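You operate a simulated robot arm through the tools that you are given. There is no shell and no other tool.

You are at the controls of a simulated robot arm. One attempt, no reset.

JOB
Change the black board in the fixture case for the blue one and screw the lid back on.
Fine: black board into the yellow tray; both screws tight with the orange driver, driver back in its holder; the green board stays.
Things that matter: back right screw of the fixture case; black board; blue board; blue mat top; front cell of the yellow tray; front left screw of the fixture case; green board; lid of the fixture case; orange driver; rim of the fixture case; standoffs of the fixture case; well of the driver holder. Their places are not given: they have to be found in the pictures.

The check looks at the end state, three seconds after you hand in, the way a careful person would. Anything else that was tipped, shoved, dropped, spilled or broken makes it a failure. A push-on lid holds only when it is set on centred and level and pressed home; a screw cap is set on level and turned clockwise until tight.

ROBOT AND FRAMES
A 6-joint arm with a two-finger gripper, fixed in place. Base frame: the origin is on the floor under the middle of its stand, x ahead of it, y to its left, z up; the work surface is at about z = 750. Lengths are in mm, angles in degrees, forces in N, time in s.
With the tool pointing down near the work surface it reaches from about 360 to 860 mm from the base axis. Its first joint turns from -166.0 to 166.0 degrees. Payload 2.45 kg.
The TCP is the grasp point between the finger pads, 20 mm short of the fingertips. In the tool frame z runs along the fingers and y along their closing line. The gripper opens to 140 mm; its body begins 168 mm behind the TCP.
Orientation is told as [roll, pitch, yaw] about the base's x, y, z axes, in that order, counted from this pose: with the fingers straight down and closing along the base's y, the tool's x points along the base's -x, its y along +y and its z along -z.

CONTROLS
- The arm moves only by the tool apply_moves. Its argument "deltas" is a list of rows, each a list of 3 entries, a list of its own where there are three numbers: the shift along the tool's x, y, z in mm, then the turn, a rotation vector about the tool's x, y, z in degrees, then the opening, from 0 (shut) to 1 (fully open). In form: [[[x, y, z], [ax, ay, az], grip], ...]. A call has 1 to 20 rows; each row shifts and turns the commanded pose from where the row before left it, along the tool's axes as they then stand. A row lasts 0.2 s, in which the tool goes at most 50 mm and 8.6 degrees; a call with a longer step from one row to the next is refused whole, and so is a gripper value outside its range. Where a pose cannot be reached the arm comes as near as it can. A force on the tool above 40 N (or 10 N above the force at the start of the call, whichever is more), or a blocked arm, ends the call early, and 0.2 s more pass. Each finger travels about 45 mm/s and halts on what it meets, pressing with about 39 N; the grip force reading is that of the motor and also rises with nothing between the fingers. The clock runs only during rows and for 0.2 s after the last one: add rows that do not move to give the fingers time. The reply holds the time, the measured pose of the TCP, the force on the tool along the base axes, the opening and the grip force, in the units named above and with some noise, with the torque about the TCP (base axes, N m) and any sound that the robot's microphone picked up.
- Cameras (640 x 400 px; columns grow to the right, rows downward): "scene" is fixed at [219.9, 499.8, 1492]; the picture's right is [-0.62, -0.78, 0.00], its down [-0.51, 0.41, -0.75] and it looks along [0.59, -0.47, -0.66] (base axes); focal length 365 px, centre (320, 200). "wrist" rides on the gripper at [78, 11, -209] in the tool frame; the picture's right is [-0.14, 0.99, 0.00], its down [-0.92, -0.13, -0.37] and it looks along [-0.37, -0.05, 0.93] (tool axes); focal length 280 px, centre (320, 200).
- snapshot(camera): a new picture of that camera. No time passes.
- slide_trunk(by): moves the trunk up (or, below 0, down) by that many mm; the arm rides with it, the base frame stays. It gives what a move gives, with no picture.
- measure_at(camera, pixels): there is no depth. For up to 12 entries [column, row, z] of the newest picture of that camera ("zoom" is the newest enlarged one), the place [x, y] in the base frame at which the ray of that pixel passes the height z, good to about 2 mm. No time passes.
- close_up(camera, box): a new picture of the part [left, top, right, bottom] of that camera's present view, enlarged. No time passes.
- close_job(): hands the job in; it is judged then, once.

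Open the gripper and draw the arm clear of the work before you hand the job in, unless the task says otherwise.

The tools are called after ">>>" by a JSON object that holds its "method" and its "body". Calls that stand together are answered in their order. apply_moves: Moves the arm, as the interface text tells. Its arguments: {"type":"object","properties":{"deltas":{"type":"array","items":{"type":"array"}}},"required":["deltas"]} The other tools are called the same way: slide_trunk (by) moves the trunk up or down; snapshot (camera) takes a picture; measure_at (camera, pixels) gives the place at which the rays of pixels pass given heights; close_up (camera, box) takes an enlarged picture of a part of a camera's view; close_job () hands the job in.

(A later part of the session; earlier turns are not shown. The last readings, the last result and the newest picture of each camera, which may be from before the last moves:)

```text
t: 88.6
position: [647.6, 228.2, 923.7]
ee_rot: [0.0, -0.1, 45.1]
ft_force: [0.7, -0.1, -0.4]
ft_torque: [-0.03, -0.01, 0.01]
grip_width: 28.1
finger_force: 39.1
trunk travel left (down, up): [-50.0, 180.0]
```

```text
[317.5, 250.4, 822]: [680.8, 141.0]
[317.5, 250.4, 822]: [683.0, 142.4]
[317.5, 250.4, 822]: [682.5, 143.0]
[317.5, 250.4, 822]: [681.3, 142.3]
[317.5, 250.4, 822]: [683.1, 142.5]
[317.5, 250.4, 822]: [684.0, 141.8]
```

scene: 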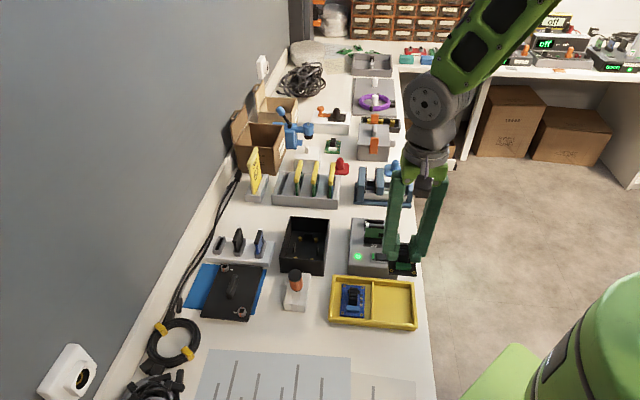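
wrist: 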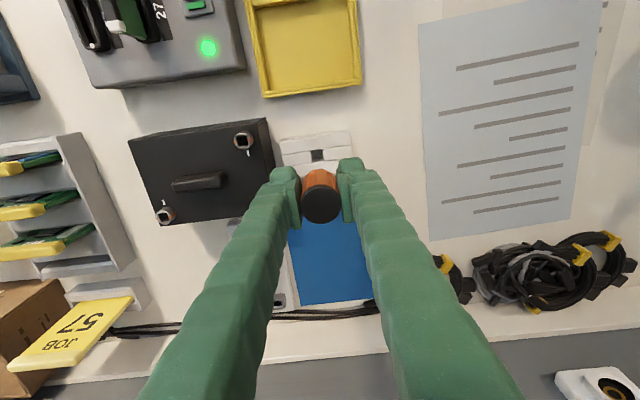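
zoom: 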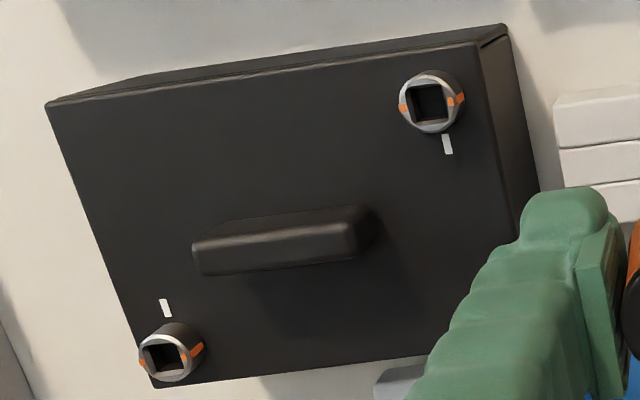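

>>> {"method": "measure_at", "body": {"camera": "wrist", "pixels": [[242.1, 141.5, 822], [242.1, 141.5, 822], [242.1, 141.5, 822], [242.1, 141.5, 822], [242.1, 141.5, 812], [242.1, 141.5, 812], [164.4, 217.1, 822], [164.4, 217.1, 822], [164.4, 217.1, 822], [164.4, 217.1, 822], [164.4, 217.1, 812], [164.4, 217.1, 812]]}}

>>> {"method": "measure_at", "body": {"camera": "scene", "pixels": [[317.5, 250.4, 830], [317.5, 250.4, 830], [317.5, 250.4, 830], [317.5, 250.4, 830], [293.9, 216.1, 822], [293.9, 216.1, 822], [293.9, 216.1, 822], [293.9, 216.1, 822]]}}

```text
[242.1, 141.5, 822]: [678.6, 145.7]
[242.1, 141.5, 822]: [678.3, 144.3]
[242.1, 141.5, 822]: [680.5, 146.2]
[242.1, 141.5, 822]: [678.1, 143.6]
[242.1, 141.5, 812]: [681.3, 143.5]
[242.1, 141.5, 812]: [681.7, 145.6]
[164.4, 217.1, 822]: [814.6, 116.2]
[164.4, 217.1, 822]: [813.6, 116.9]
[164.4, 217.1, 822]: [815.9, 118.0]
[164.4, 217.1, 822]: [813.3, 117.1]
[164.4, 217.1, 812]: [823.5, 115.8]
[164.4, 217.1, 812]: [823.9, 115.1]
```

```text
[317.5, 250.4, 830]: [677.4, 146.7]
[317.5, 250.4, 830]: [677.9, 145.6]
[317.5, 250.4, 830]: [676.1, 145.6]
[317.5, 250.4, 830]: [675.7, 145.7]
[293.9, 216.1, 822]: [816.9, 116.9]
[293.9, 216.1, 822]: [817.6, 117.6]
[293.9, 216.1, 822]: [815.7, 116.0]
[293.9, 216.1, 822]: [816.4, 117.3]
```

FL head is at about (678,145), BR at (815,117). I move the driver over the front left screw with the tip ~15 mm above it.

>>> {"method": "apply_moves", "body": {"deltas": [[[13, -26, 0], [0, 0, 0], 0.0], [[13, -26, 0], [0, 0, 0], 0.0], [[13, -26, 0], [0, 0, 0], 0.0], [[0, 0, 18], [0, 0, 0], 0.0], [[0, 0, 0], [0, 0, 0], 0.0]]}}

>>> {"method": "snapshot", "body": {"camera": "wrist"}}

>>> {"method": "close_up", "body": {"camera": "wrist", "box": [300, 145, 340, 185]}}

>>> {"method": "close_up", "body": {"camera": "scene", "box": [300, 225, 340, 265]}}

```text
t: 89.8
position: [677.4, 146.1, 905.0]
ee_rot: [0.0, 0.1, 45.0]
ft_force: [0.4, -0.2, -0.3]
ft_torque: [-0.05, -0.03, 0.02]
grip_width: 28.2
finger_force: 39.1
trunk travel left (down, up): [-50.0, 180.0]
```

```text
taken
```

wrist: 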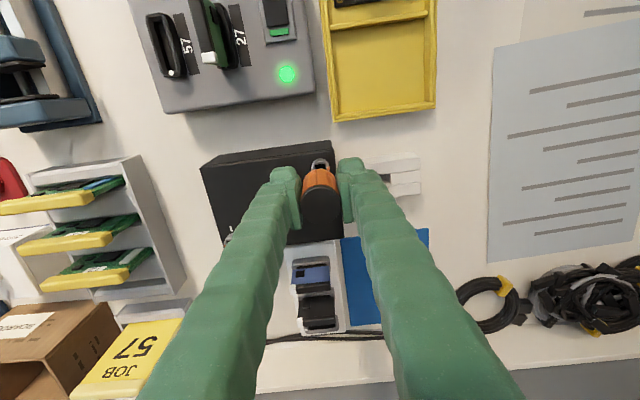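

```text
10.00 times, centred on (320, 165) of wrist
```

zoom: 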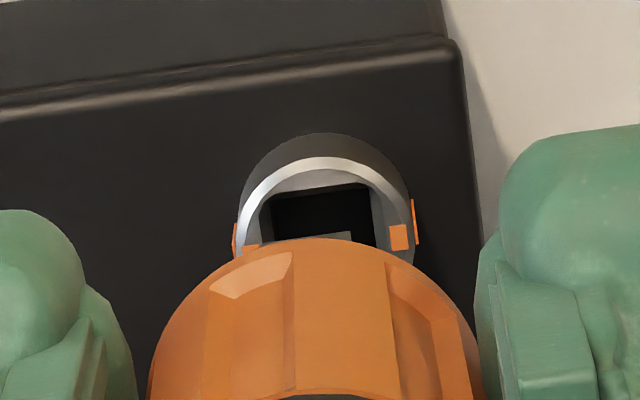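

```text
10.00 times, centred on (320, 245) of scene
```

zoom: 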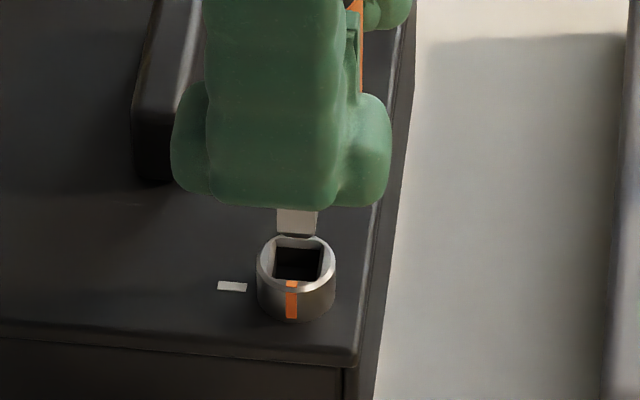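

Both views are consistent with the tip ≈12 mm above the head, about 2 mm short in tool +y and 0.8 mm in +x. I correct and lower 7 mm for a finer check.

>>> {"method": "apply_moves", "body": {"deltas": [[[0.8, 2.0, 0], [0, 0, 0], 0.0], [[0, 0, 4], [0, 0, 0], 0.0], [[0, 0, 3], [0, 0, 0], 0.0], [[0, 0, 0], [0, 0, 0], 0.0]]}}

>>> {"method": "close_up", "body": {"camera": "wrist", "box": [305, 150, 335, 180]}}

>>> {"method": "close_up", "body": {"camera": "scene", "box": [305, 232, 331, 262]}}

```text
t: 90.8
position: [675.7, 145.6, 898.6]
ee_rot: [0.0, 0.0, 45.1]
ft_force: [-1.3, -0.3, -0.2]
ft_torque: [-0.01, 0.04, 0.01]
grip_width: 28.0
finger_force: 39.0
trunk travel left (down, up): [-50.0, 180.0]
```

```text
13.33 times, centred on (320, 165) of wrist
```

zoom: 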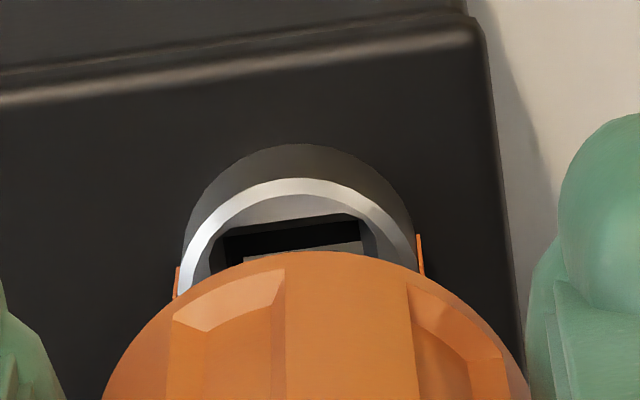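

```text
13.33 times, centred on (318, 247) of scene
```

zoom: 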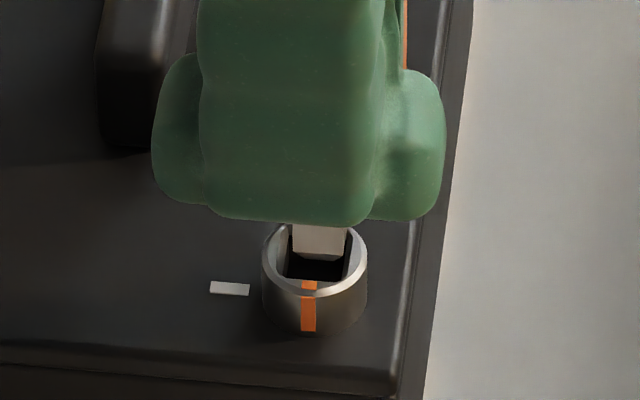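

Nearly centred: I correct -0.5 mm in y and -0.2 mm in x and lower in 2 mm steps into the socket.

>>> {"method": "apply_moves", "body": {"deltas": [[[-0.2, -0.5, 0], [0, 0, 0], 0.0], [[0, 0, 2], [0, 0, 0], 0.0], [[0, 0, 2], [0, 0, 0], 0.0], [[0, 0, 2], [0, 0, 0], 0.0], [[0, 0, 0], [0, 0, 0], 0.0]]}}

>>> {"method": "close_up", "body": {"camera": "scene", "box": [305, 232, 331, 262]}}

>>> {"method": "close_up", "body": {"camera": "wrist", "box": [305, 150, 335, 180]}}

```text
t: 92.0
position: [674.7, 145.4, 892.2]
ee_rot: [-0.1, 0.0, 45.1]
ft_force: [0.6, -0.5, -0.1]
ft_torque: [0.0, -0.04, -0.02]
grip_width: 28.1
finger_force: 38.9
trunk travel left (down, up): [-50.0, 180.0]
```

```text
13.33 times, centred on (318, 247) of scene
```

zoom: 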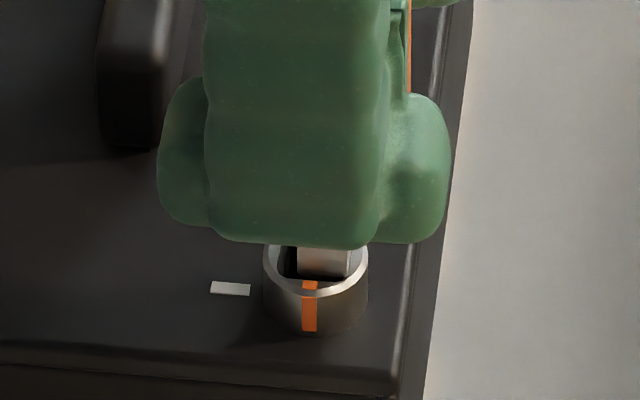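

```text
13.33 times, centred on (320, 165) of wrist
```

zoom: 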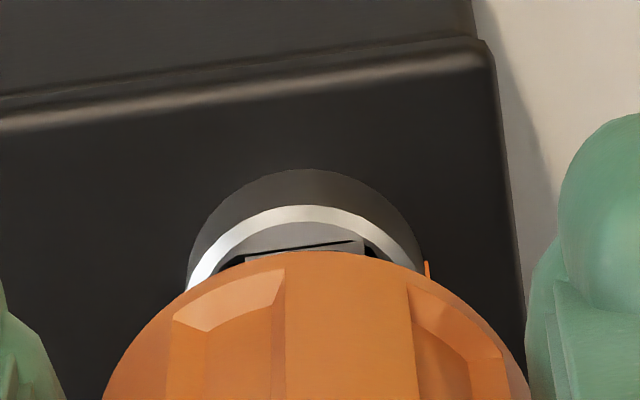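

The bit is near the front side of the socket; I shift -0.8 mm in tool x and continue down.

>>> {"method": "apply_moves", "body": {"deltas": [[[-0.8, 0, 0], [0, 0, 0], 0.0], [[0, 0, 1.5], [0, 0, 0], 0.0], [[0, 0, 1.5], [0, 0, 0], 0.0], [[0, 0, 0], [0, 0, 0], 0.0]]}}

>>> {"method": "close_up", "body": {"camera": "scene", "box": [305, 232, 331, 262]}}

>>> {"method": "close_up", "body": {"camera": "wrist", "box": [305, 150, 335, 180]}}

```text
t: 93.0
position: [676.2, 145.6, 890.9]
ee_rot: [0.0, 0.0, 45.1]
ft_force: [-0.6, 0.4, -0.3]
ft_torque: [-0.02, -0.01, 0.0]
grip_width: 28.1
finger_force: 38.8
trunk travel left (down, up): [-50.0, 180.0]
```

```text
13.33 times, centred on (318, 247) of scene
```

zoom: 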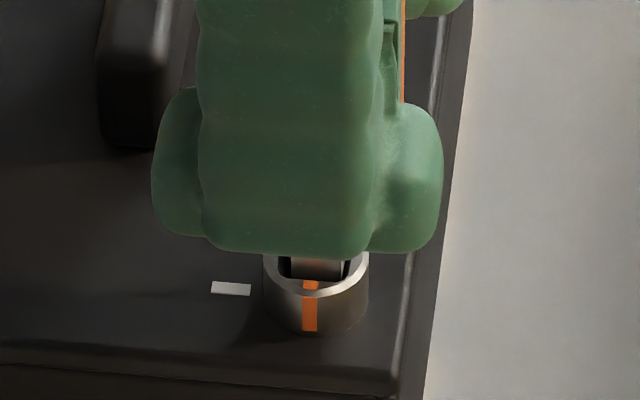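

```text
13.33 times, centred on (320, 165) of wrist
```

zoom: 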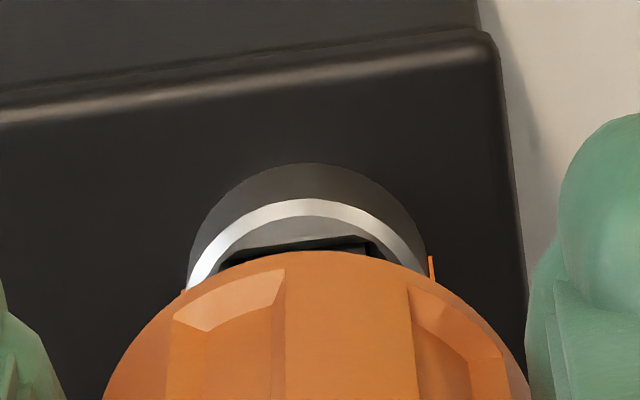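

>>> {"method": "apply_moves", "body": {"deltas": [[[0, 0, 1.5], [0, 0, 0], 0.0], [[0, 0, 1.5], [0, 0, 0], 0.0], [[0, 0, 1], [0, 0, 0], 0.0], [[0, 0, 0], [0, 0, 0], 0.0]]}}

>>> {"method": "close_up", "body": {"camera": "scene", "box": [305, 232, 331, 262]}}

>>> {"method": "close_up", "body": {"camera": "wrist", "box": [305, 150, 335, 180]}}

```text
t: 94.0
position: [676.6, 144.9, 886.7]
ee_rot: [-0.1, -0.1, 45.1]
ft_force: [-0.6, -1.3, 14.6]
ft_torque: [-0.16, 0.08, 0.01]
grip_width: 27.7
finger_force: 39.0
trunk travel left (down, up): [-50.0, 180.0]
```

```text
13.33 times, centred on (318, 247) of scene
```

zoom: 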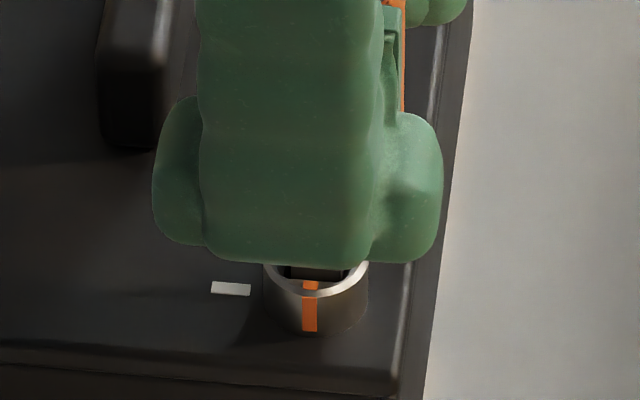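

```text
13.33 times, centred on (320, 165) of wrist
```

zoom: 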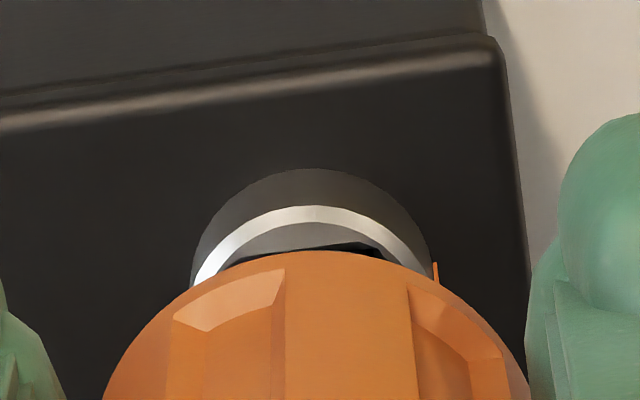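

The bit is bottomed with 14.6 N. I now turn clockwise (positive about tool z), compensating the ~1.9 mm offset of the bit from the TCP axis, first 32°.

>>> {"method": "apply_moves", "body": {"deltas": [[[-0.19, 0.18, 0], [0, 0, 8], 0.0], [[-0.19, 0.18, 0], [0, 0, 8], 0.0], [[-0.19, 0.18, 0], [0, 0, 8], 0.0], [[-0.19, 0.18, 0], [0, 0, 8], 0.0], [[0, 0, 0], [0, 0, 0], 0.0]]}}

>>> {"method": "close_up", "body": {"camera": "scene", "box": [300, 232, 336, 268]}}

>>> {"method": "close_up", "body": {"camera": "wrist", "box": [300, 145, 340, 185]}}

```text
t: 95.2
position: [676.0, 147.6, 886.1]
ee_rot: [-0.1, -0.3, 13.0]
ft_force: [1.5, -0.8, 33.0]
ft_torque: [-0.09, -0.17, -0.02]
grip_width: 27.8
finger_force: 39.7
trunk travel left (down, up): [-50.0, 180.0]
```

```text
11.11 times, centred on (318, 250) of scene
```

zoom: 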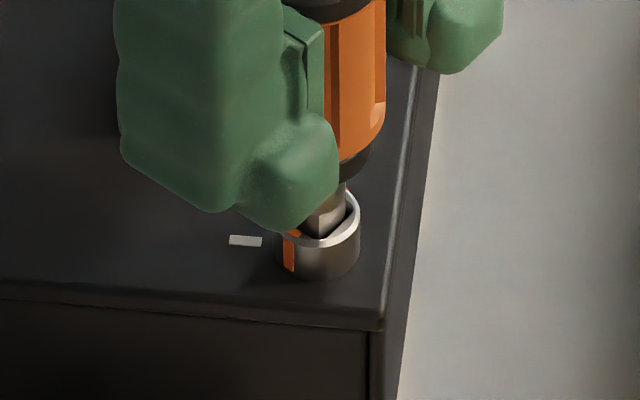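

```text
10.00 times, centred on (320, 165) of wrist
```

zoom: 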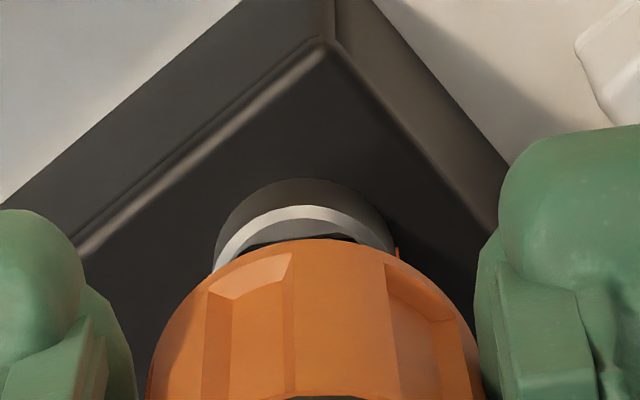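

The head turns with the driver (orange mark moving toward the tick), no slip. The axial force is 33 N, so I ease up slightly and continue clockwise.

>>> {"method": "apply_moves", "body": {"deltas": [[[-0.19, 0.18, -0.7], [0, 0, 8], 0.0], [[-0.19, 0.18, 0], [0, 0, 8], 0.0], [[-0.19, 0.18, 0], [0, 0, 8], 0.0], [[0, 0, 0], [0, 0, 0], 0.0]]}}

>>> {"method": "close_up", "body": {"camera": "scene", "box": [300, 232, 336, 268]}}

```text
t: 96.2
position: [675.8, 146.5, 886.1]
ee_rot: [0.0, -0.1, -11.1]
ft_force: [4.5, -0.7, 25.4]
ft_torque: [-0.06, -0.28, 0.01]
grip_width: 28.1
finger_force: 38.7
trunk travel left (down, up): [-50.0, 180.0]
```

```text
11.11 times, centred on (318, 250) of scene
```

zoom: 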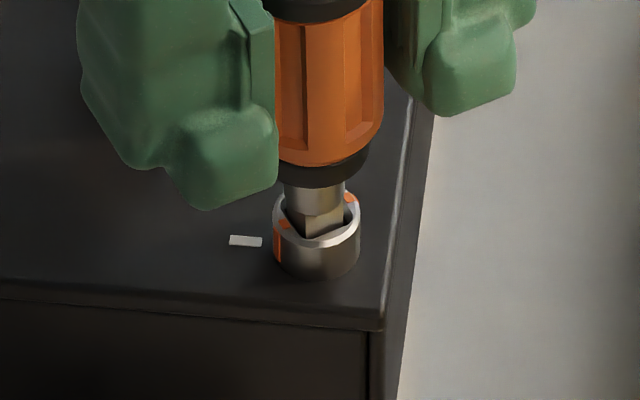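

The mark is about 56° round. I continue clockwise 24°, easing the push a little more.

>>> {"method": "apply_moves", "body": {"deltas": [[[-0.19, 0.18, -0.4], [0, 0, 8], 0.0], [[-0.19, 0.18, 0], [0, 0, 8], 0.0], [[-0.19, 0.18, 0], [0, 0, 8], 0.0], [[0, 0, 0], [0, 0, 0], 0.0]]}}

>>> {"method": "close_up", "body": {"camera": "scene", "box": [300, 232, 336, 268]}}

```text
t: 97.2
position: [678.3, 146.2, 884.1]
ee_rot: [-0.1, -0.1, -35.0]
ft_force: [3.7, -2.5, 16.2]
ft_torque: [-0.1, -0.26, 0.01]
grip_width: 27.9
finger_force: 39.1
trunk travel left (down, up): [-50.0, 180.0]
```

```text
11.11 times, centred on (318, 250) of scene
```

zoom: 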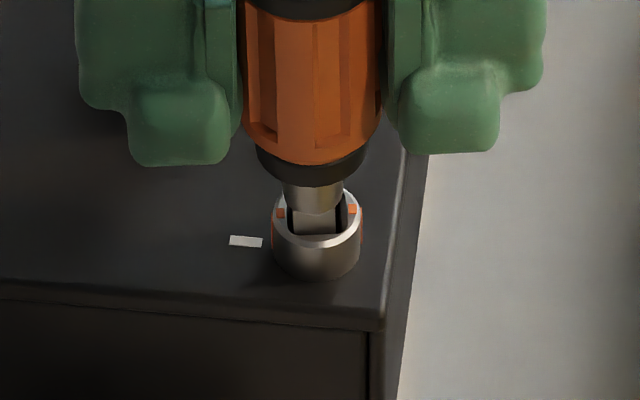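

The marks are nearly in line with the tick and there is no torque yet. I keep turning clockwise.

>>> {"method": "apply_moves", "body": {"deltas": [[[-0.19, 0.18, 0], [0, 0, 8], 0.0], [[-0.19, 0.18, 0], [0, 0, 8], 0.0], [[0, 0, 0], [0, 0, 0], 0.0]]}}

>>> {"method": "close_up", "body": {"camera": "scene", "box": [300, 232, 336, 268]}}

```text
t: 98.0
position: [678.1, 146.6, 886.5]
ee_rot: [-0.1, 0.0, -51.0]
ft_force: [0.8, -6.0, 12.9]
ft_torque: [-0.44, -0.06, 0.03]
grip_width: 28.0
finger_force: 39.5
trunk travel left (down, up): [-50.0, 180.0]
```

```text
11.11 times, centred on (318, 250) of scene
```

zoom: 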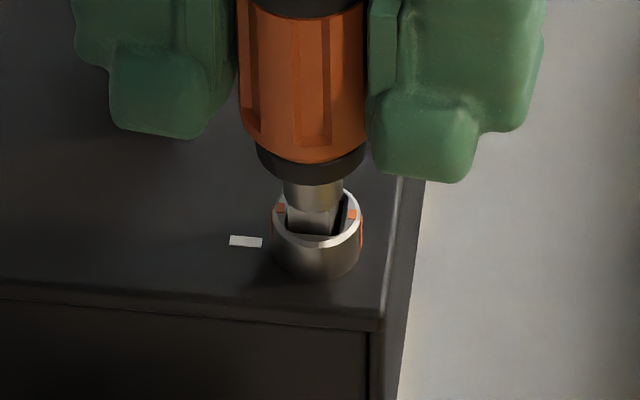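

Still turning freely with a small side force (-6 N in y). I correct by 0.5 mm and keep turning clockwise in small calls.

>>> {"method": "apply_moves", "body": {"deltas": [[[-0.5, -0.2, 0], [0, 0, 8], 0.0], [[-0.19, 0.18, 0], [0, 0, 8], 0.0], [[0, 0, 0], [0, 0, 0], 0.0]]}}

>>> {"method": "close_up", "body": {"camera": "scene", "box": [300, 232, 336, 268]}}

```text
t: 98.8
position: [677.9, 147.3, 886.0]
ee_rot: [0.0, 0.0, -67.0]
ft_force: [-1.1, -11.0, 11.2]
ft_torque: [-0.63, 0.04, 0.2]
grip_width: 28.1
finger_force: 39.0
trunk travel left (down, up): [-50.0, 180.0]
```

```text
11.11 times, centred on (318, 250) of scene
```

zoom: 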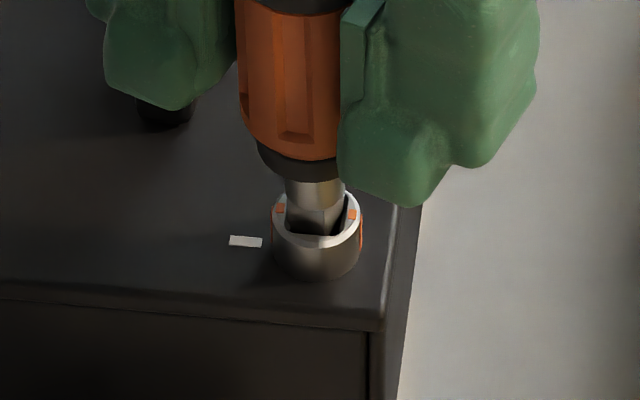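

The marks stopped in line with the tick while torque rises to +0.2 N m: it reaches its stop. I check with the wrist view before tightening further.

>>> {"method": "close_up", "body": {"camera": "wrist", "box": [295, 140, 345, 190]}}

>>> {"method": "close_up", "body": {"camera": "scene", "box": [308, 240, 328, 260]}}

```text
8.00 times, centred on (320, 165) of wrist
```

zoom: 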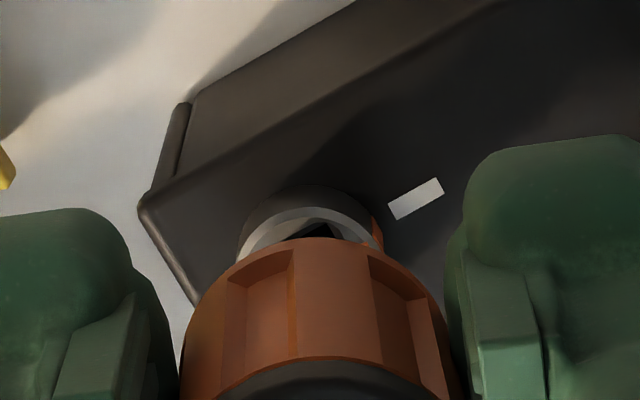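

```text
16.00 times, centred on (318, 250) of scene
```

zoom: 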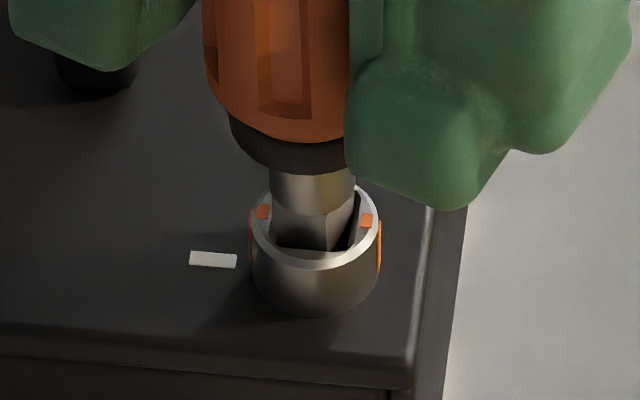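

The head is at its stop with its mark at the tick. I relieve the side force, press a little more and apply another 8° of torque to be sure it is tight.

>>> {"method": "apply_moves", "body": {"deltas": [[[-0.7, -0.3, 0.5], [0, 0, 0], 0.0], [[-0.1, 0.1, 0.2], [0, 0, 6], 0.0], [[0, 0, 0], [0, 0, 0], 0.0]]}}

>>> {"method": "close_up", "body": {"camera": "scene", "box": [308, 240, 328, 260]}}

```text
t: 99.6
position: [676.9, 146.8, 885.3]
ee_rot: [0.0, 0.0, -73.0]
ft_force: [-3.9, -0.9, 11.8]
ft_torque: [-0.07, 0.17, 0.25]
grip_width: 28.0
finger_force: 39.2
trunk travel left (down, up): [-50.0, 180.0]
```

```text
16.00 times, centred on (318, 250) of scene
```

zoom: 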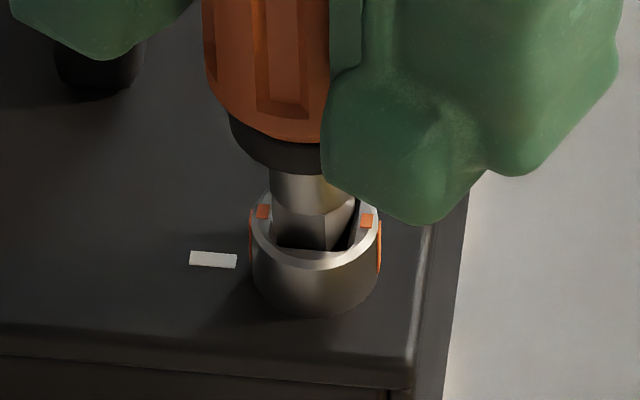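

>>> {"method": "apply_moves", "body": {"deltas": [[[-0.1, 0.1, 0.2], [0, 0, 6], 0.0], [[-0.1, 0.1, 0.2], [0, 0, 6], 0.0], [[0, 0, 0], [0, 0, 0], 0.0]]}}

>>> {"method": "close_up", "body": {"camera": "scene", "box": [308, 240, 328, 260]}}

>>> {"method": "close_up", "body": {"camera": "wrist", "box": [295, 140, 345, 190]}}

```text
t: 100.4
position: [678.5, 146.7, 885.7]
ee_rot: [0.0, -0.1, -85.0]
ft_force: [-4.2, -0.9, 6.1]
ft_torque: [-0.05, 0.19, 0.39]
grip_width: 27.7
finger_force: 39.1
trunk travel left (down, up): [-50.0, 180.0]
```

```text
16.00 times, centred on (318, 250) of scene
```

zoom: 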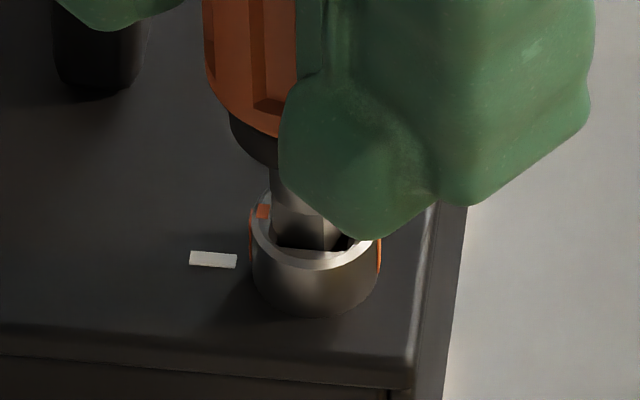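

```text
8.00 times, centred on (320, 165) of wrist
```

zoom: 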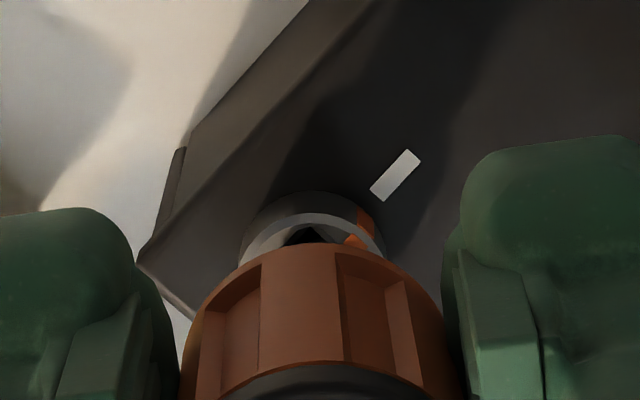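

Torque is up to 0.39 N m with the head at its stop: tight. I unwind about 12° within the socket's play so nothing drags, then lift straight out.

>>> {"method": "apply_moves", "body": {"deltas": [[[0.1, -0.1, 0], [0, 0, -6], 0.0], [[0.1, -0.1, 0], [0, 0, -6], 0.0], [[0, 0, 0], [0, 0, 0], 0.0]]}}

>>> {"method": "apply_moves", "body": {"deltas": [[[0, 0, -3], [0, 0, 0], 0.0], [[0, 0, -5], [0, 0, 0], 0.0], [[0, 0, -10], [0, 0, 0], 0.0], [[0, 0, -15], [0, 0, 0], 0.0], [[0, 0, 0], [0, 0, 0], 0.0]]}}

>>> {"method": "close_up", "body": {"camera": "scene", "box": [272, 205, 337, 282]}}

>>> {"method": "close_up", "body": {"camera": "scene", "box": [300, 225, 336, 261]}}

```text
t: 101.2
position: [678.5, 146.9, 885.0]
ee_rot: [0.0, 0.0, -72.9]
ft_force: [-8.2, 2.8, 3.5]
ft_torque: [0.17, 0.47, 0.02]
grip_width: 27.6
finger_force: 39.0
trunk travel left (down, up): [-50.0, 180.0]
```

```text
t: 102.4
position: [678.6, 146.2, 916.7]
ee_rot: [0.1, 0.0, -72.9]
ft_force: [-0.4, 0.4, 0.1]
ft_torque: [0.01, -0.03, -0.01]
grip_width: 27.7
finger_force: 39.0
trunk travel left (down, up): [-50.0, 180.0]
```

```text
5.19 times, centred on (304, 244) of scene
```

zoom: 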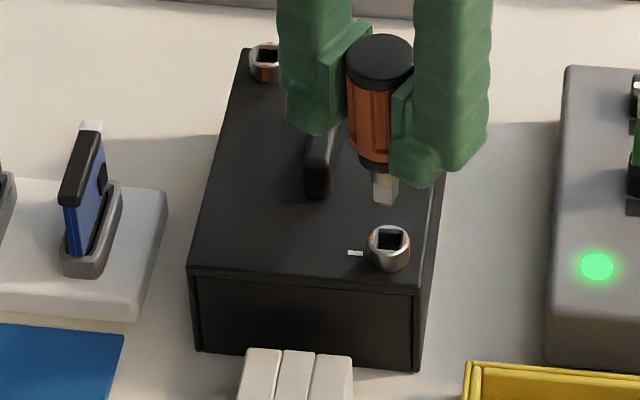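

```text
11.11 times, centred on (318, 243) of scene
```

zoom: 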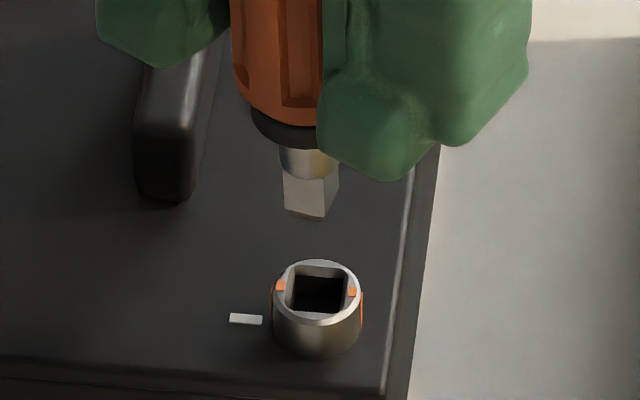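

The FL screw's marks now line up with its tick and the lid stayed put. I raise, turn the driver back 103° counter-clockwise (bit realigned, room to turn), and move over the back right screw.

>>> {"method": "apply_moves", "body": {"deltas": [[[0, 0, -20], [0, 0, 0], 0.0], [[0, 0, 0], [0, 0, -8], 0.0], [[0, 0, 0], [0, 0, -8], 0.0], [[0, 0, 0], [0, 0, -8], 0.0], [[0, 0, 0], [0, 0, -8], 0.0], [[0, 0, 0], [0, 0, -8], 0.0], [[0, 0, 0], [0, 0, -8], 0.0], [[0, 0, 0], [0, 0, -8], 0.0], [[0, 0, 0], [0, 0, -8], 0.0], [[0, 0, 0], [0, 0, -8], 0.0], [[0, 0, 0], [0, 0, -8], 0.0], [[0, 0, 0], [0, 0, -8], 0.0], [[0, 0, 0], [0, 0, -8], 0.0], [[0, 0, 0], [0, 0, -7], 0.0], [[-25.5, -23.1, 0], [0, 0, 0], 0.0], [[-25.5, -23.1, 0], [0, 0, 0], 0.0], [[-25.5, -23.1, 0], [0, 0, 0], 0.0], [[-25.5, -23.1, 0], [0, 0, 0], 0.0], [[0, 0, 20], [0, 0, 0], 0.0], [[0, 0, 0], [0, 0, 0], 0.0]]}}

>>> {"method": "snapshot", "body": {"camera": "wrist"}}

>>> {"method": "close_up", "body": {"camera": "wrist", "box": [295, 140, 345, 190]}}

>>> {"method": "close_up", "body": {"camera": "scene", "box": [276, 190, 316, 230]}}

```text
t: 106.6
position: [814.9, 118.8, 916.0]
ee_rot: [0.0, 0.0, 30.1]
ft_force: [0.3, 0.0, 0.0]
ft_torque: [-0.02, 0.02, 0.0]
grip_width: 27.6
finger_force: 39.3
trunk travel left (down, up): [-50.0, 180.0]
```

```text
taken
```

wrist: 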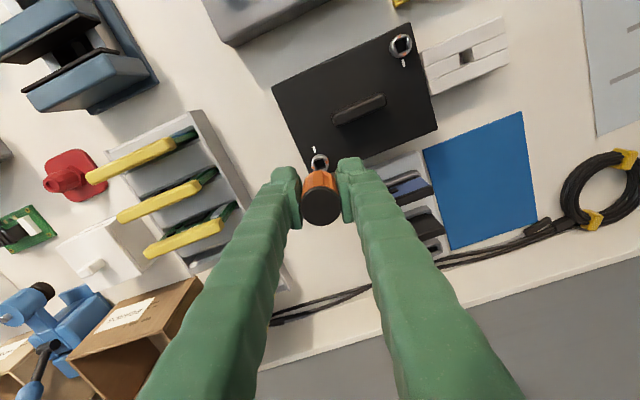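

```text
8.00 times, centred on (320, 165) of wrist
```

zoom: 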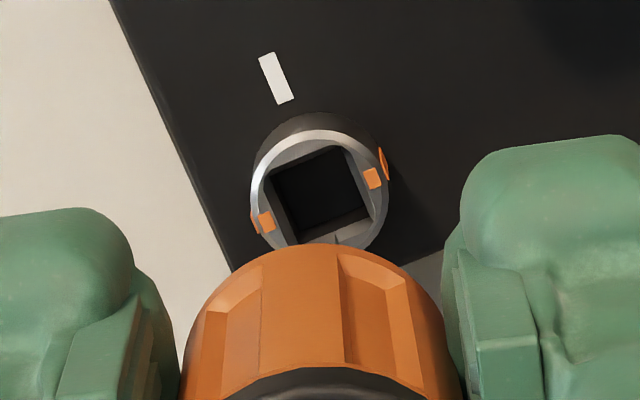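

```text
10.00 times, centred on (296, 210) of scene
```

zoom: 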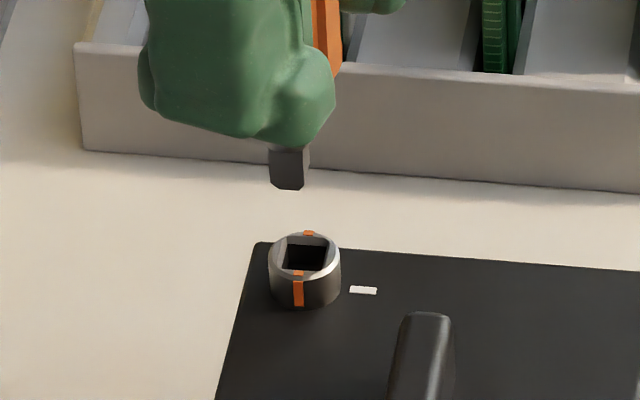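

Over the BR screw the bit sits about 3.5 mm toward +u. I correct (tool x +3.2, y -0.8), lower 12 mm and look again.

>>> {"method": "apply_moves", "body": {"deltas": [[[3.2, -0.8, 0], [0, 0, 0], 0.0], [[0, 0, 6], [0, 0, 0], 0.0], [[0, 0, 6], [0, 0, 0], 0.0], [[0, 0, 0], [0, 0, 0], 0.0]]}}

>>> {"method": "close_up", "body": {"camera": "wrist", "box": [300, 145, 340, 185]}}

>>> {"method": "close_up", "body": {"camera": "scene", "box": [282, 196, 312, 226]}}

```text
t: 107.6
position: [812.0, 115.8, 906.6]
ee_rot: [0.0, -0.1, 30.1]
ft_force: [-0.6, 0.9, -0.5]
ft_torque: [-0.01, -0.03, -0.02]
grip_width: 27.5
finger_force: 39.1
trunk travel left (down, up): [-50.0, 180.0]
```

```text
10.00 times, centred on (320, 165) of wrist
```

zoom: 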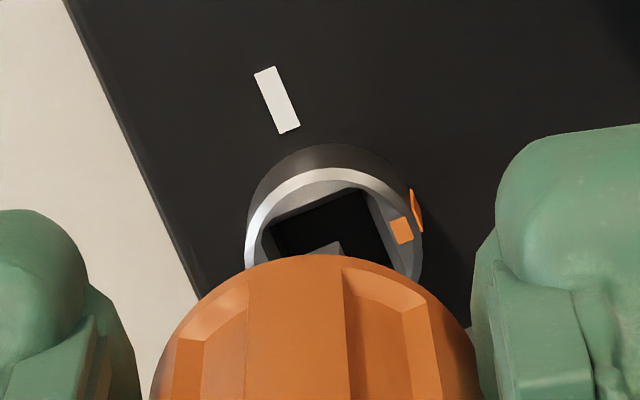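

```text
13.33 times, centred on (297, 211) of scene
```

zoom: 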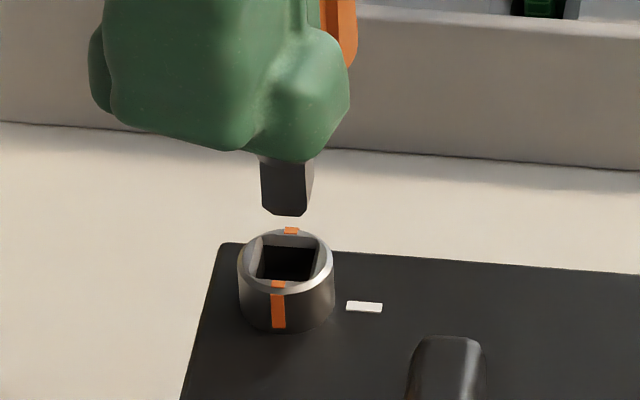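

Orientation matches. The bit needs about 2.7 mm toward -v. I correct (tool x +0.2, y +2.7), lower 9 mm and check again.

>>> {"method": "apply_moves", "body": {"deltas": [[[0.2, 2.7, 0], [0, 0, 0], 0.0], [[0, 0, 5], [0, 0, 0], 0.0], [[0, 0, 4], [0, 0, 0], 0.0], [[0, 0, 0], [0, 0, 0], 0.0]]}}

>>> {"method": "close_up", "body": {"camera": "wrist", "box": [305, 150, 335, 180]}}

>>> {"method": "close_up", "body": {"camera": "scene", "box": [284, 200, 308, 224]}}

```text
t: 108.6
position: [810.6, 117.2, 897.6]
ee_rot: [0.0, 0.0, 30.1]
ft_force: [0.2, -0.2, -0.9]
ft_torque: [-0.01, -0.02, 0.01]
grip_width: 27.5
finger_force: 39.3
trunk travel left (down, up): [-50.0, 180.0]
```

```text
13.33 times, centred on (320, 165) of wrist
```

zoom: 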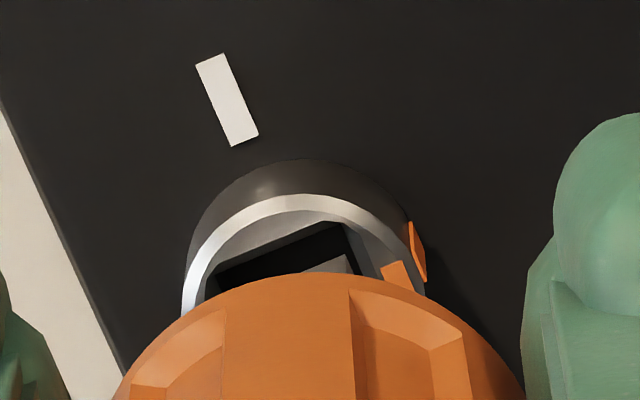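

```text
16.00 times, centred on (296, 212) of scene
```

zoom: 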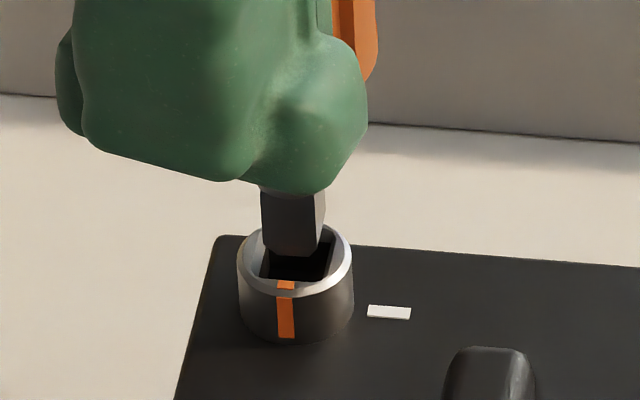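

Nearly centred; a small nudge (x +0.3, y -0.3), then down in 2 mm steps.

>>> {"method": "apply_moves", "body": {"deltas": [[[0.3, -0.3, 0], [0, 0, 0], 0.0], [[0, 0, 2], [0, 0, 0], 0.0], [[0, 0, 2], [0, 0, 0], 0.0], [[0, 0, 1.5], [0, 0, 0], 0.0], [[0, 0, 0], [0, 0, 0], 0.0]]}}

>>> {"method": "close_up", "body": {"camera": "wrist", "box": [305, 150, 335, 180]}}

>>> {"method": "close_up", "body": {"camera": "scene", "box": [284, 200, 308, 224]}}

```text
t: 109.8
position: [810.3, 117.3, 891.2]
ee_rot: [0.0, 0.0, 30.1]
ft_force: [0.4, 0.3, -0.8]
ft_torque: [0.01, 0.0, 0.0]
grip_width: 27.7
finger_force: 38.9
trunk travel left (down, up): [-50.0, 180.0]
```

```text
13.33 times, centred on (320, 165) of wrist
```

zoom: 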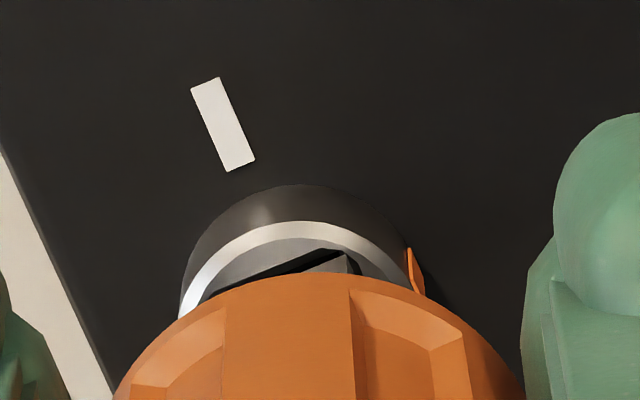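

```text
16.00 times, centred on (296, 212) of scene
```

zoom: 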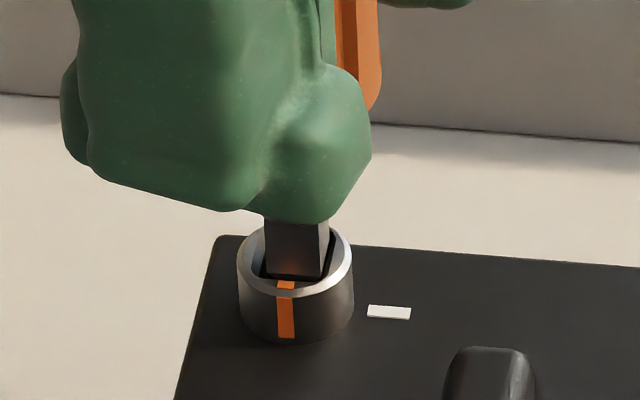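

The bit is entering the socket, centred. I go on down until it bottoms.

>>> {"method": "apply_moves", "body": {"deltas": [[[0, 0, 1.5], [0, 0, 0], 0.0], [[0, 0, 1.5], [0, 0, 0], 0.0], [[0, 0, 1.5], [0, 0, 0], 0.0], [[0, 0, 1], [0, 0, 0], 0.0], [[0, 0, 0], [0, 0, 0], 0.0]]}}

>>> {"method": "close_up", "body": {"camera": "wrist", "box": [305, 150, 335, 180]}}

>>> {"method": "close_up", "body": {"camera": "scene", "box": [284, 200, 308, 224]}}

```text
t: 111.0
position: [810.9, 115.9, 887.7]
ee_rot: [0.1, -0.1, 30.1]
ft_force: [2.7, 1.8, 0.2]
ft_torque: [0.15, -0.17, -0.01]
grip_width: 27.8
finger_force: 38.9
trunk travel left (down, up): [-50.0, 180.0]
```

```text
13.33 times, centred on (320, 165) of wrist
```

zoom: 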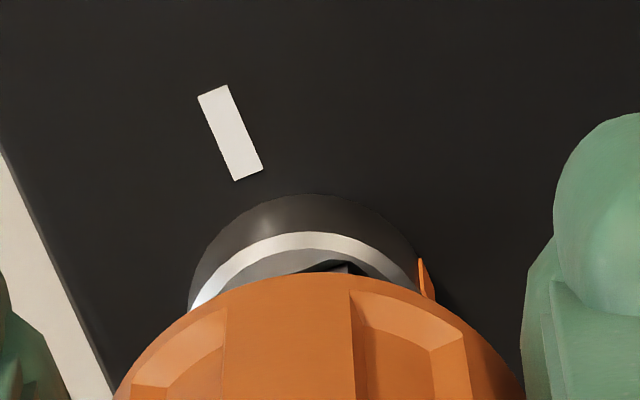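

```text
16.00 times, centred on (296, 212) of scene
```

zoom: 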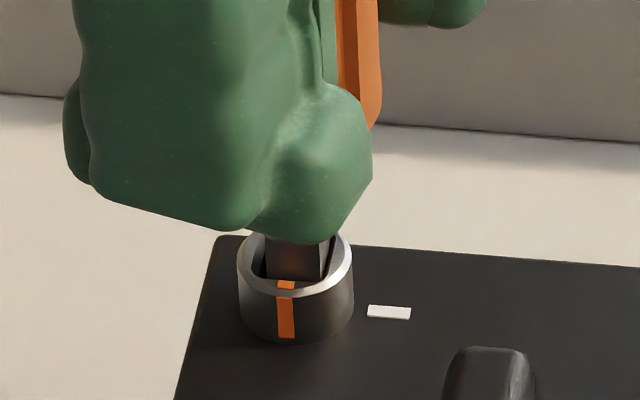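

>>> {"method": "apply_moves", "body": {"deltas": [[[0, 0, 1.2], [0, 0, 0], 0.0], [[0, 0, 1], [0, 0, 0], 0.0], [[0, 0, 0], [0, 0, 0], 0.0]]}}

>>> {"method": "close_up", "body": {"camera": "scene", "box": [284, 200, 308, 224]}}

```text
t: 111.8
position: [810.3, 117.7, 885.7]
ee_rot: [-0.2, -0.1, 30.0]
ft_force: [5.6, 0.5, 6.5]
ft_torque: [0.02, -0.34, 0.0]
grip_width: 27.6
finger_force: 38.9
trunk travel left (down, up): [-50.0, 180.0]
```

```text
16.00 times, centred on (296, 212) of scene
```

zoom: 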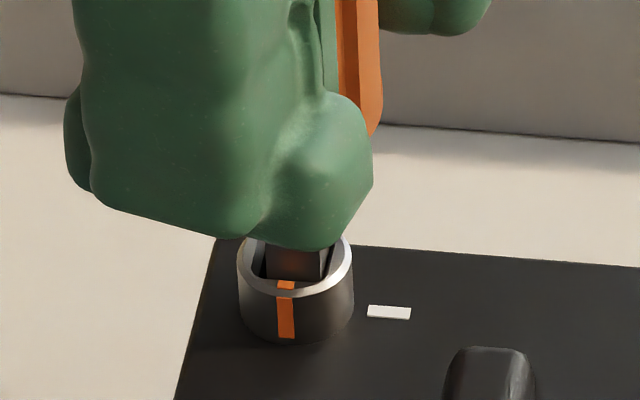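

Seated lightly (6.5 N) with a 5.6 N side push. From the positions the bit is about (-3.5,-1.7) mm off the TCP axis in the tool frame, so I compensate accordingly: nudge, press, and turn clockwise 16°.

>>> {"method": "apply_moves", "body": {"deltas": [[[-0.3, -0.2, 0.8], [0, 0, 0], 0.0], [[-0.27, 0.47, 0], [0, 0, 8], 0.0], [[-0.27, 0.47, 0], [0, 0, 8], 0.0], [[0, 0, 0], [0, 0, 0], 0.0]]}}

>>> {"method": "close_up", "body": {"camera": "scene", "box": [284, 200, 308, 224]}}

```text
t: 112.8
position: [811.1, 118.5, 885.0]
ee_rot: [0.1, -0.1, 14.1]
ft_force: [4.4, -2.1, 16.3]
ft_torque: [-0.15, -0.23, 0.04]
grip_width: 27.5
finger_force: 39.0
trunk travel left (down, up): [-50.0, 180.0]
```

```text
16.00 times, centred on (296, 212) of scene
```

zoom: 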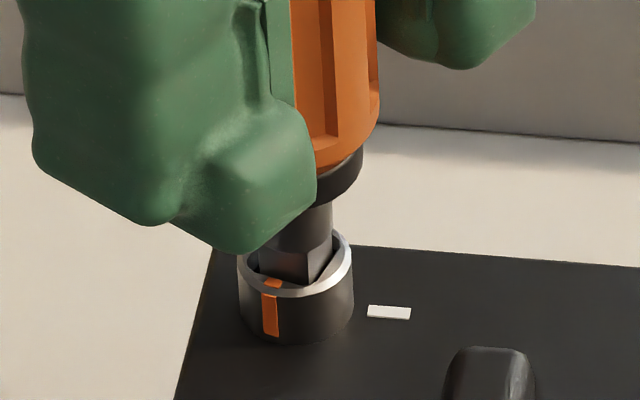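

The head turns (mark moving). I continue clockwise with the side force corrected.

>>> {"method": "apply_moves", "body": {"deltas": [[[-0.5, 0.27, 0], [0, 0, 8], 0.0], [[-0.27, 0.47, 0], [0, 0, 8], 0.0], [[-0.27, 0.47, 0], [0, 0, 8], 0.0], [[0, 0, 0], [0, 0, 0], 0.0]]}}

>>> {"method": "close_up", "body": {"camera": "scene", "box": [284, 200, 308, 224]}}

```text
t: 113.8
position: [810.0, 120.1, 884.8]
ee_rot: [0.0, -0.1, -10.0]
ft_force: [1.9, -5.0, 21.9]
ft_torque: [-0.42, -0.16, 0.03]
grip_width: 27.6
finger_force: 39.2
trunk travel left (down, up): [-50.0, 180.0]
```

```text
16.00 times, centred on (296, 212) of scene
```

zoom: 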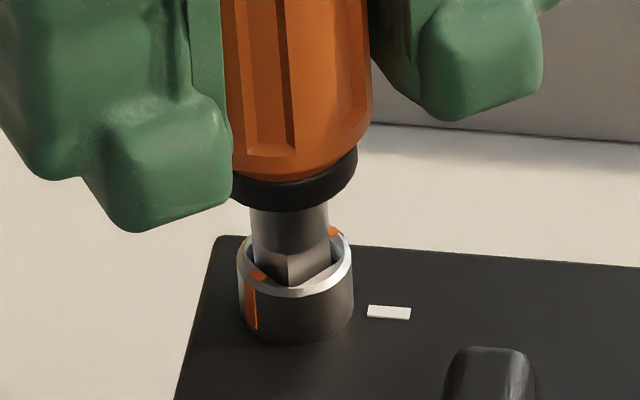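

>>> {"method": "apply_moves", "body": {"deltas": [[[-0.44, 0.1, 0], [0, 0, 8], 0.0], [[-0.27, 0.4, -0.3], [0, 0, 8], 0.0], [[-0.27, 0.4, 0], [0, 0, 8], 0.0], [[0, 0, 0], [0, 0, 0], 0.0]]}}

>>> {"method": "close_up", "body": {"camera": "scene", "box": [284, 200, 308, 224]}}

```text
t: 114.8
position: [811.2, 120.5, 884.4]
ee_rot: [0.1, -0.1, -34.0]
ft_force: [1.2, -2.6, 21.8]
ft_torque: [-0.17, -0.1, 0.01]
grip_width: 27.5
finger_force: 39.2
trunk travel left (down, up): [-50.0, 180.0]
```

```text
16.00 times, centred on (296, 212) of scene
```

zoom: 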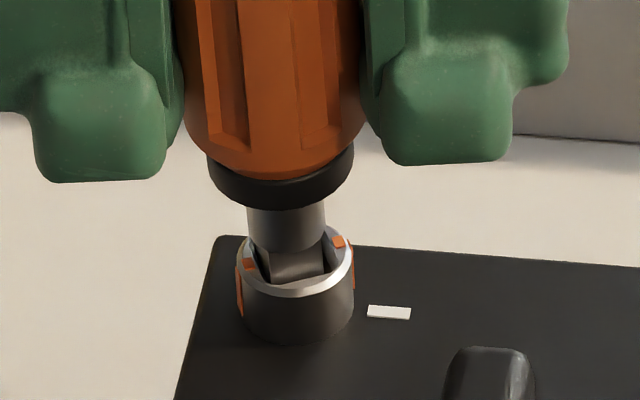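

>>> {"method": "apply_moves", "body": {"deltas": [[[-0.3, 0.3, 0], [0, 0, 8], 0.0], [[-0.27, 0.35, -0.2], [0, 0, 8], 0.0], [[-0.27, 0.4, 0], [0, 0, 8], 0.0], [[0, 0, 0], [0, 0, 0], 0.0]]}}

>>> {"method": "close_up", "body": {"camera": "scene", "box": [284, 200, 308, 224]}}

```text
t: 115.8
position: [813.6, 121.8, 885.9]
ee_rot: [0.0, 0.0, -57.9]
ft_force: [0.1, -5.3, 21.7]
ft_torque: [-0.3, -0.04, 0.01]
grip_width: 27.9
finger_force: 38.6
trunk travel left (down, up): [-50.0, 180.0]
```

```text
16.00 times, centred on (296, 212) of scene
```

zoom: 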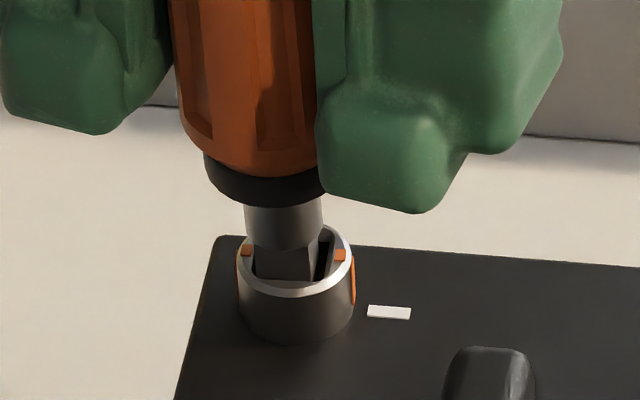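

The marks are nearly at the tick line. I continue in smaller turns to reach the stop and build torque.

>>> {"method": "apply_moves", "body": {"deltas": [[[-0.6, 0.2, 0], [0, 0, 8], 0.0], [[-0.27, 0.4, 0], [0, 0, 8], 0.0], [[0, 0, 0], [0, 0, 0], 0.0]]}}

>>> {"method": "close_up", "body": {"camera": "scene", "box": [284, 200, 308, 224]}}

```text
t: 116.6
position: [813.3, 119.5, 884.9]
ee_rot: [0.0, 0.0, -74.1]
ft_force: [-5.3, -6.0, 19.4]
ft_torque: [-0.4, 0.28, 0.0]
grip_width: 27.4
finger_force: 39.2
trunk travel left (down, up): [-50.0, 180.0]
```

```text
16.00 times, centred on (296, 212) of scene
```

zoom: 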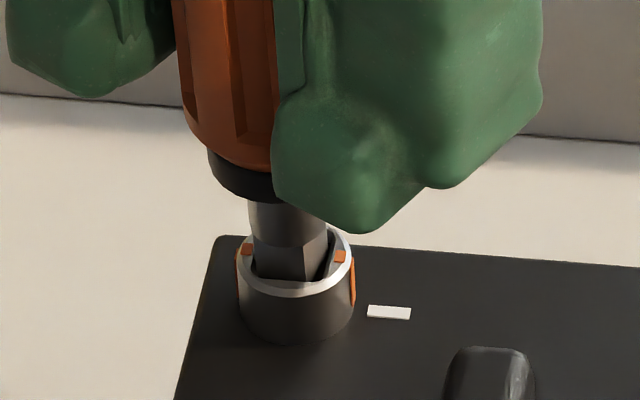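

The head has stopped at the tick. I relieve the side force and add 16° to build tightening torque.

>>> {"method": "apply_moves", "body": {"deltas": [[[-0.4, -0.4, 0], [0, 0, 6], 0.0], [[-0.15, 0.2, 0], [0, 0, 5], 0.0], [[-0.15, 0.2, 0], [0, 0, 5], 0.0], [[0, 0, 0], [0, 0, 0], 0.0]]}}

>>> {"method": "close_up", "body": {"camera": "scene", "box": [284, 200, 308, 224]}}

```text
t: 117.6
position: [813.8, 120.7, 883.8]
ee_rot: [0.0, -0.1, -90.1]
ft_force: [-5.0, -5.1, 13.3]
ft_torque: [-0.29, 0.15, 0.47]
grip_width: 27.7
finger_force: 38.7
trunk travel left (down, up): [-50.0, 180.0]
```

```text
16.00 times, centred on (296, 212) of scene
```

zoom: 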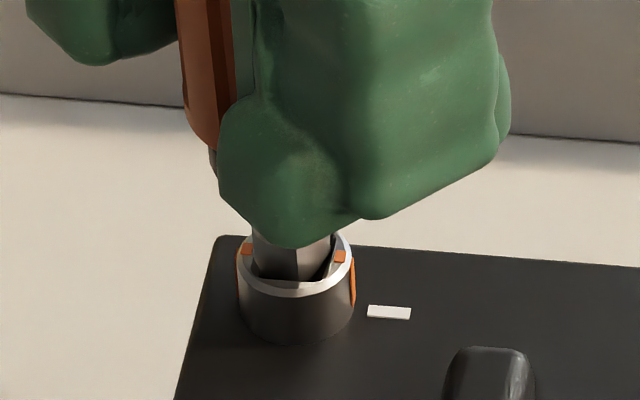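

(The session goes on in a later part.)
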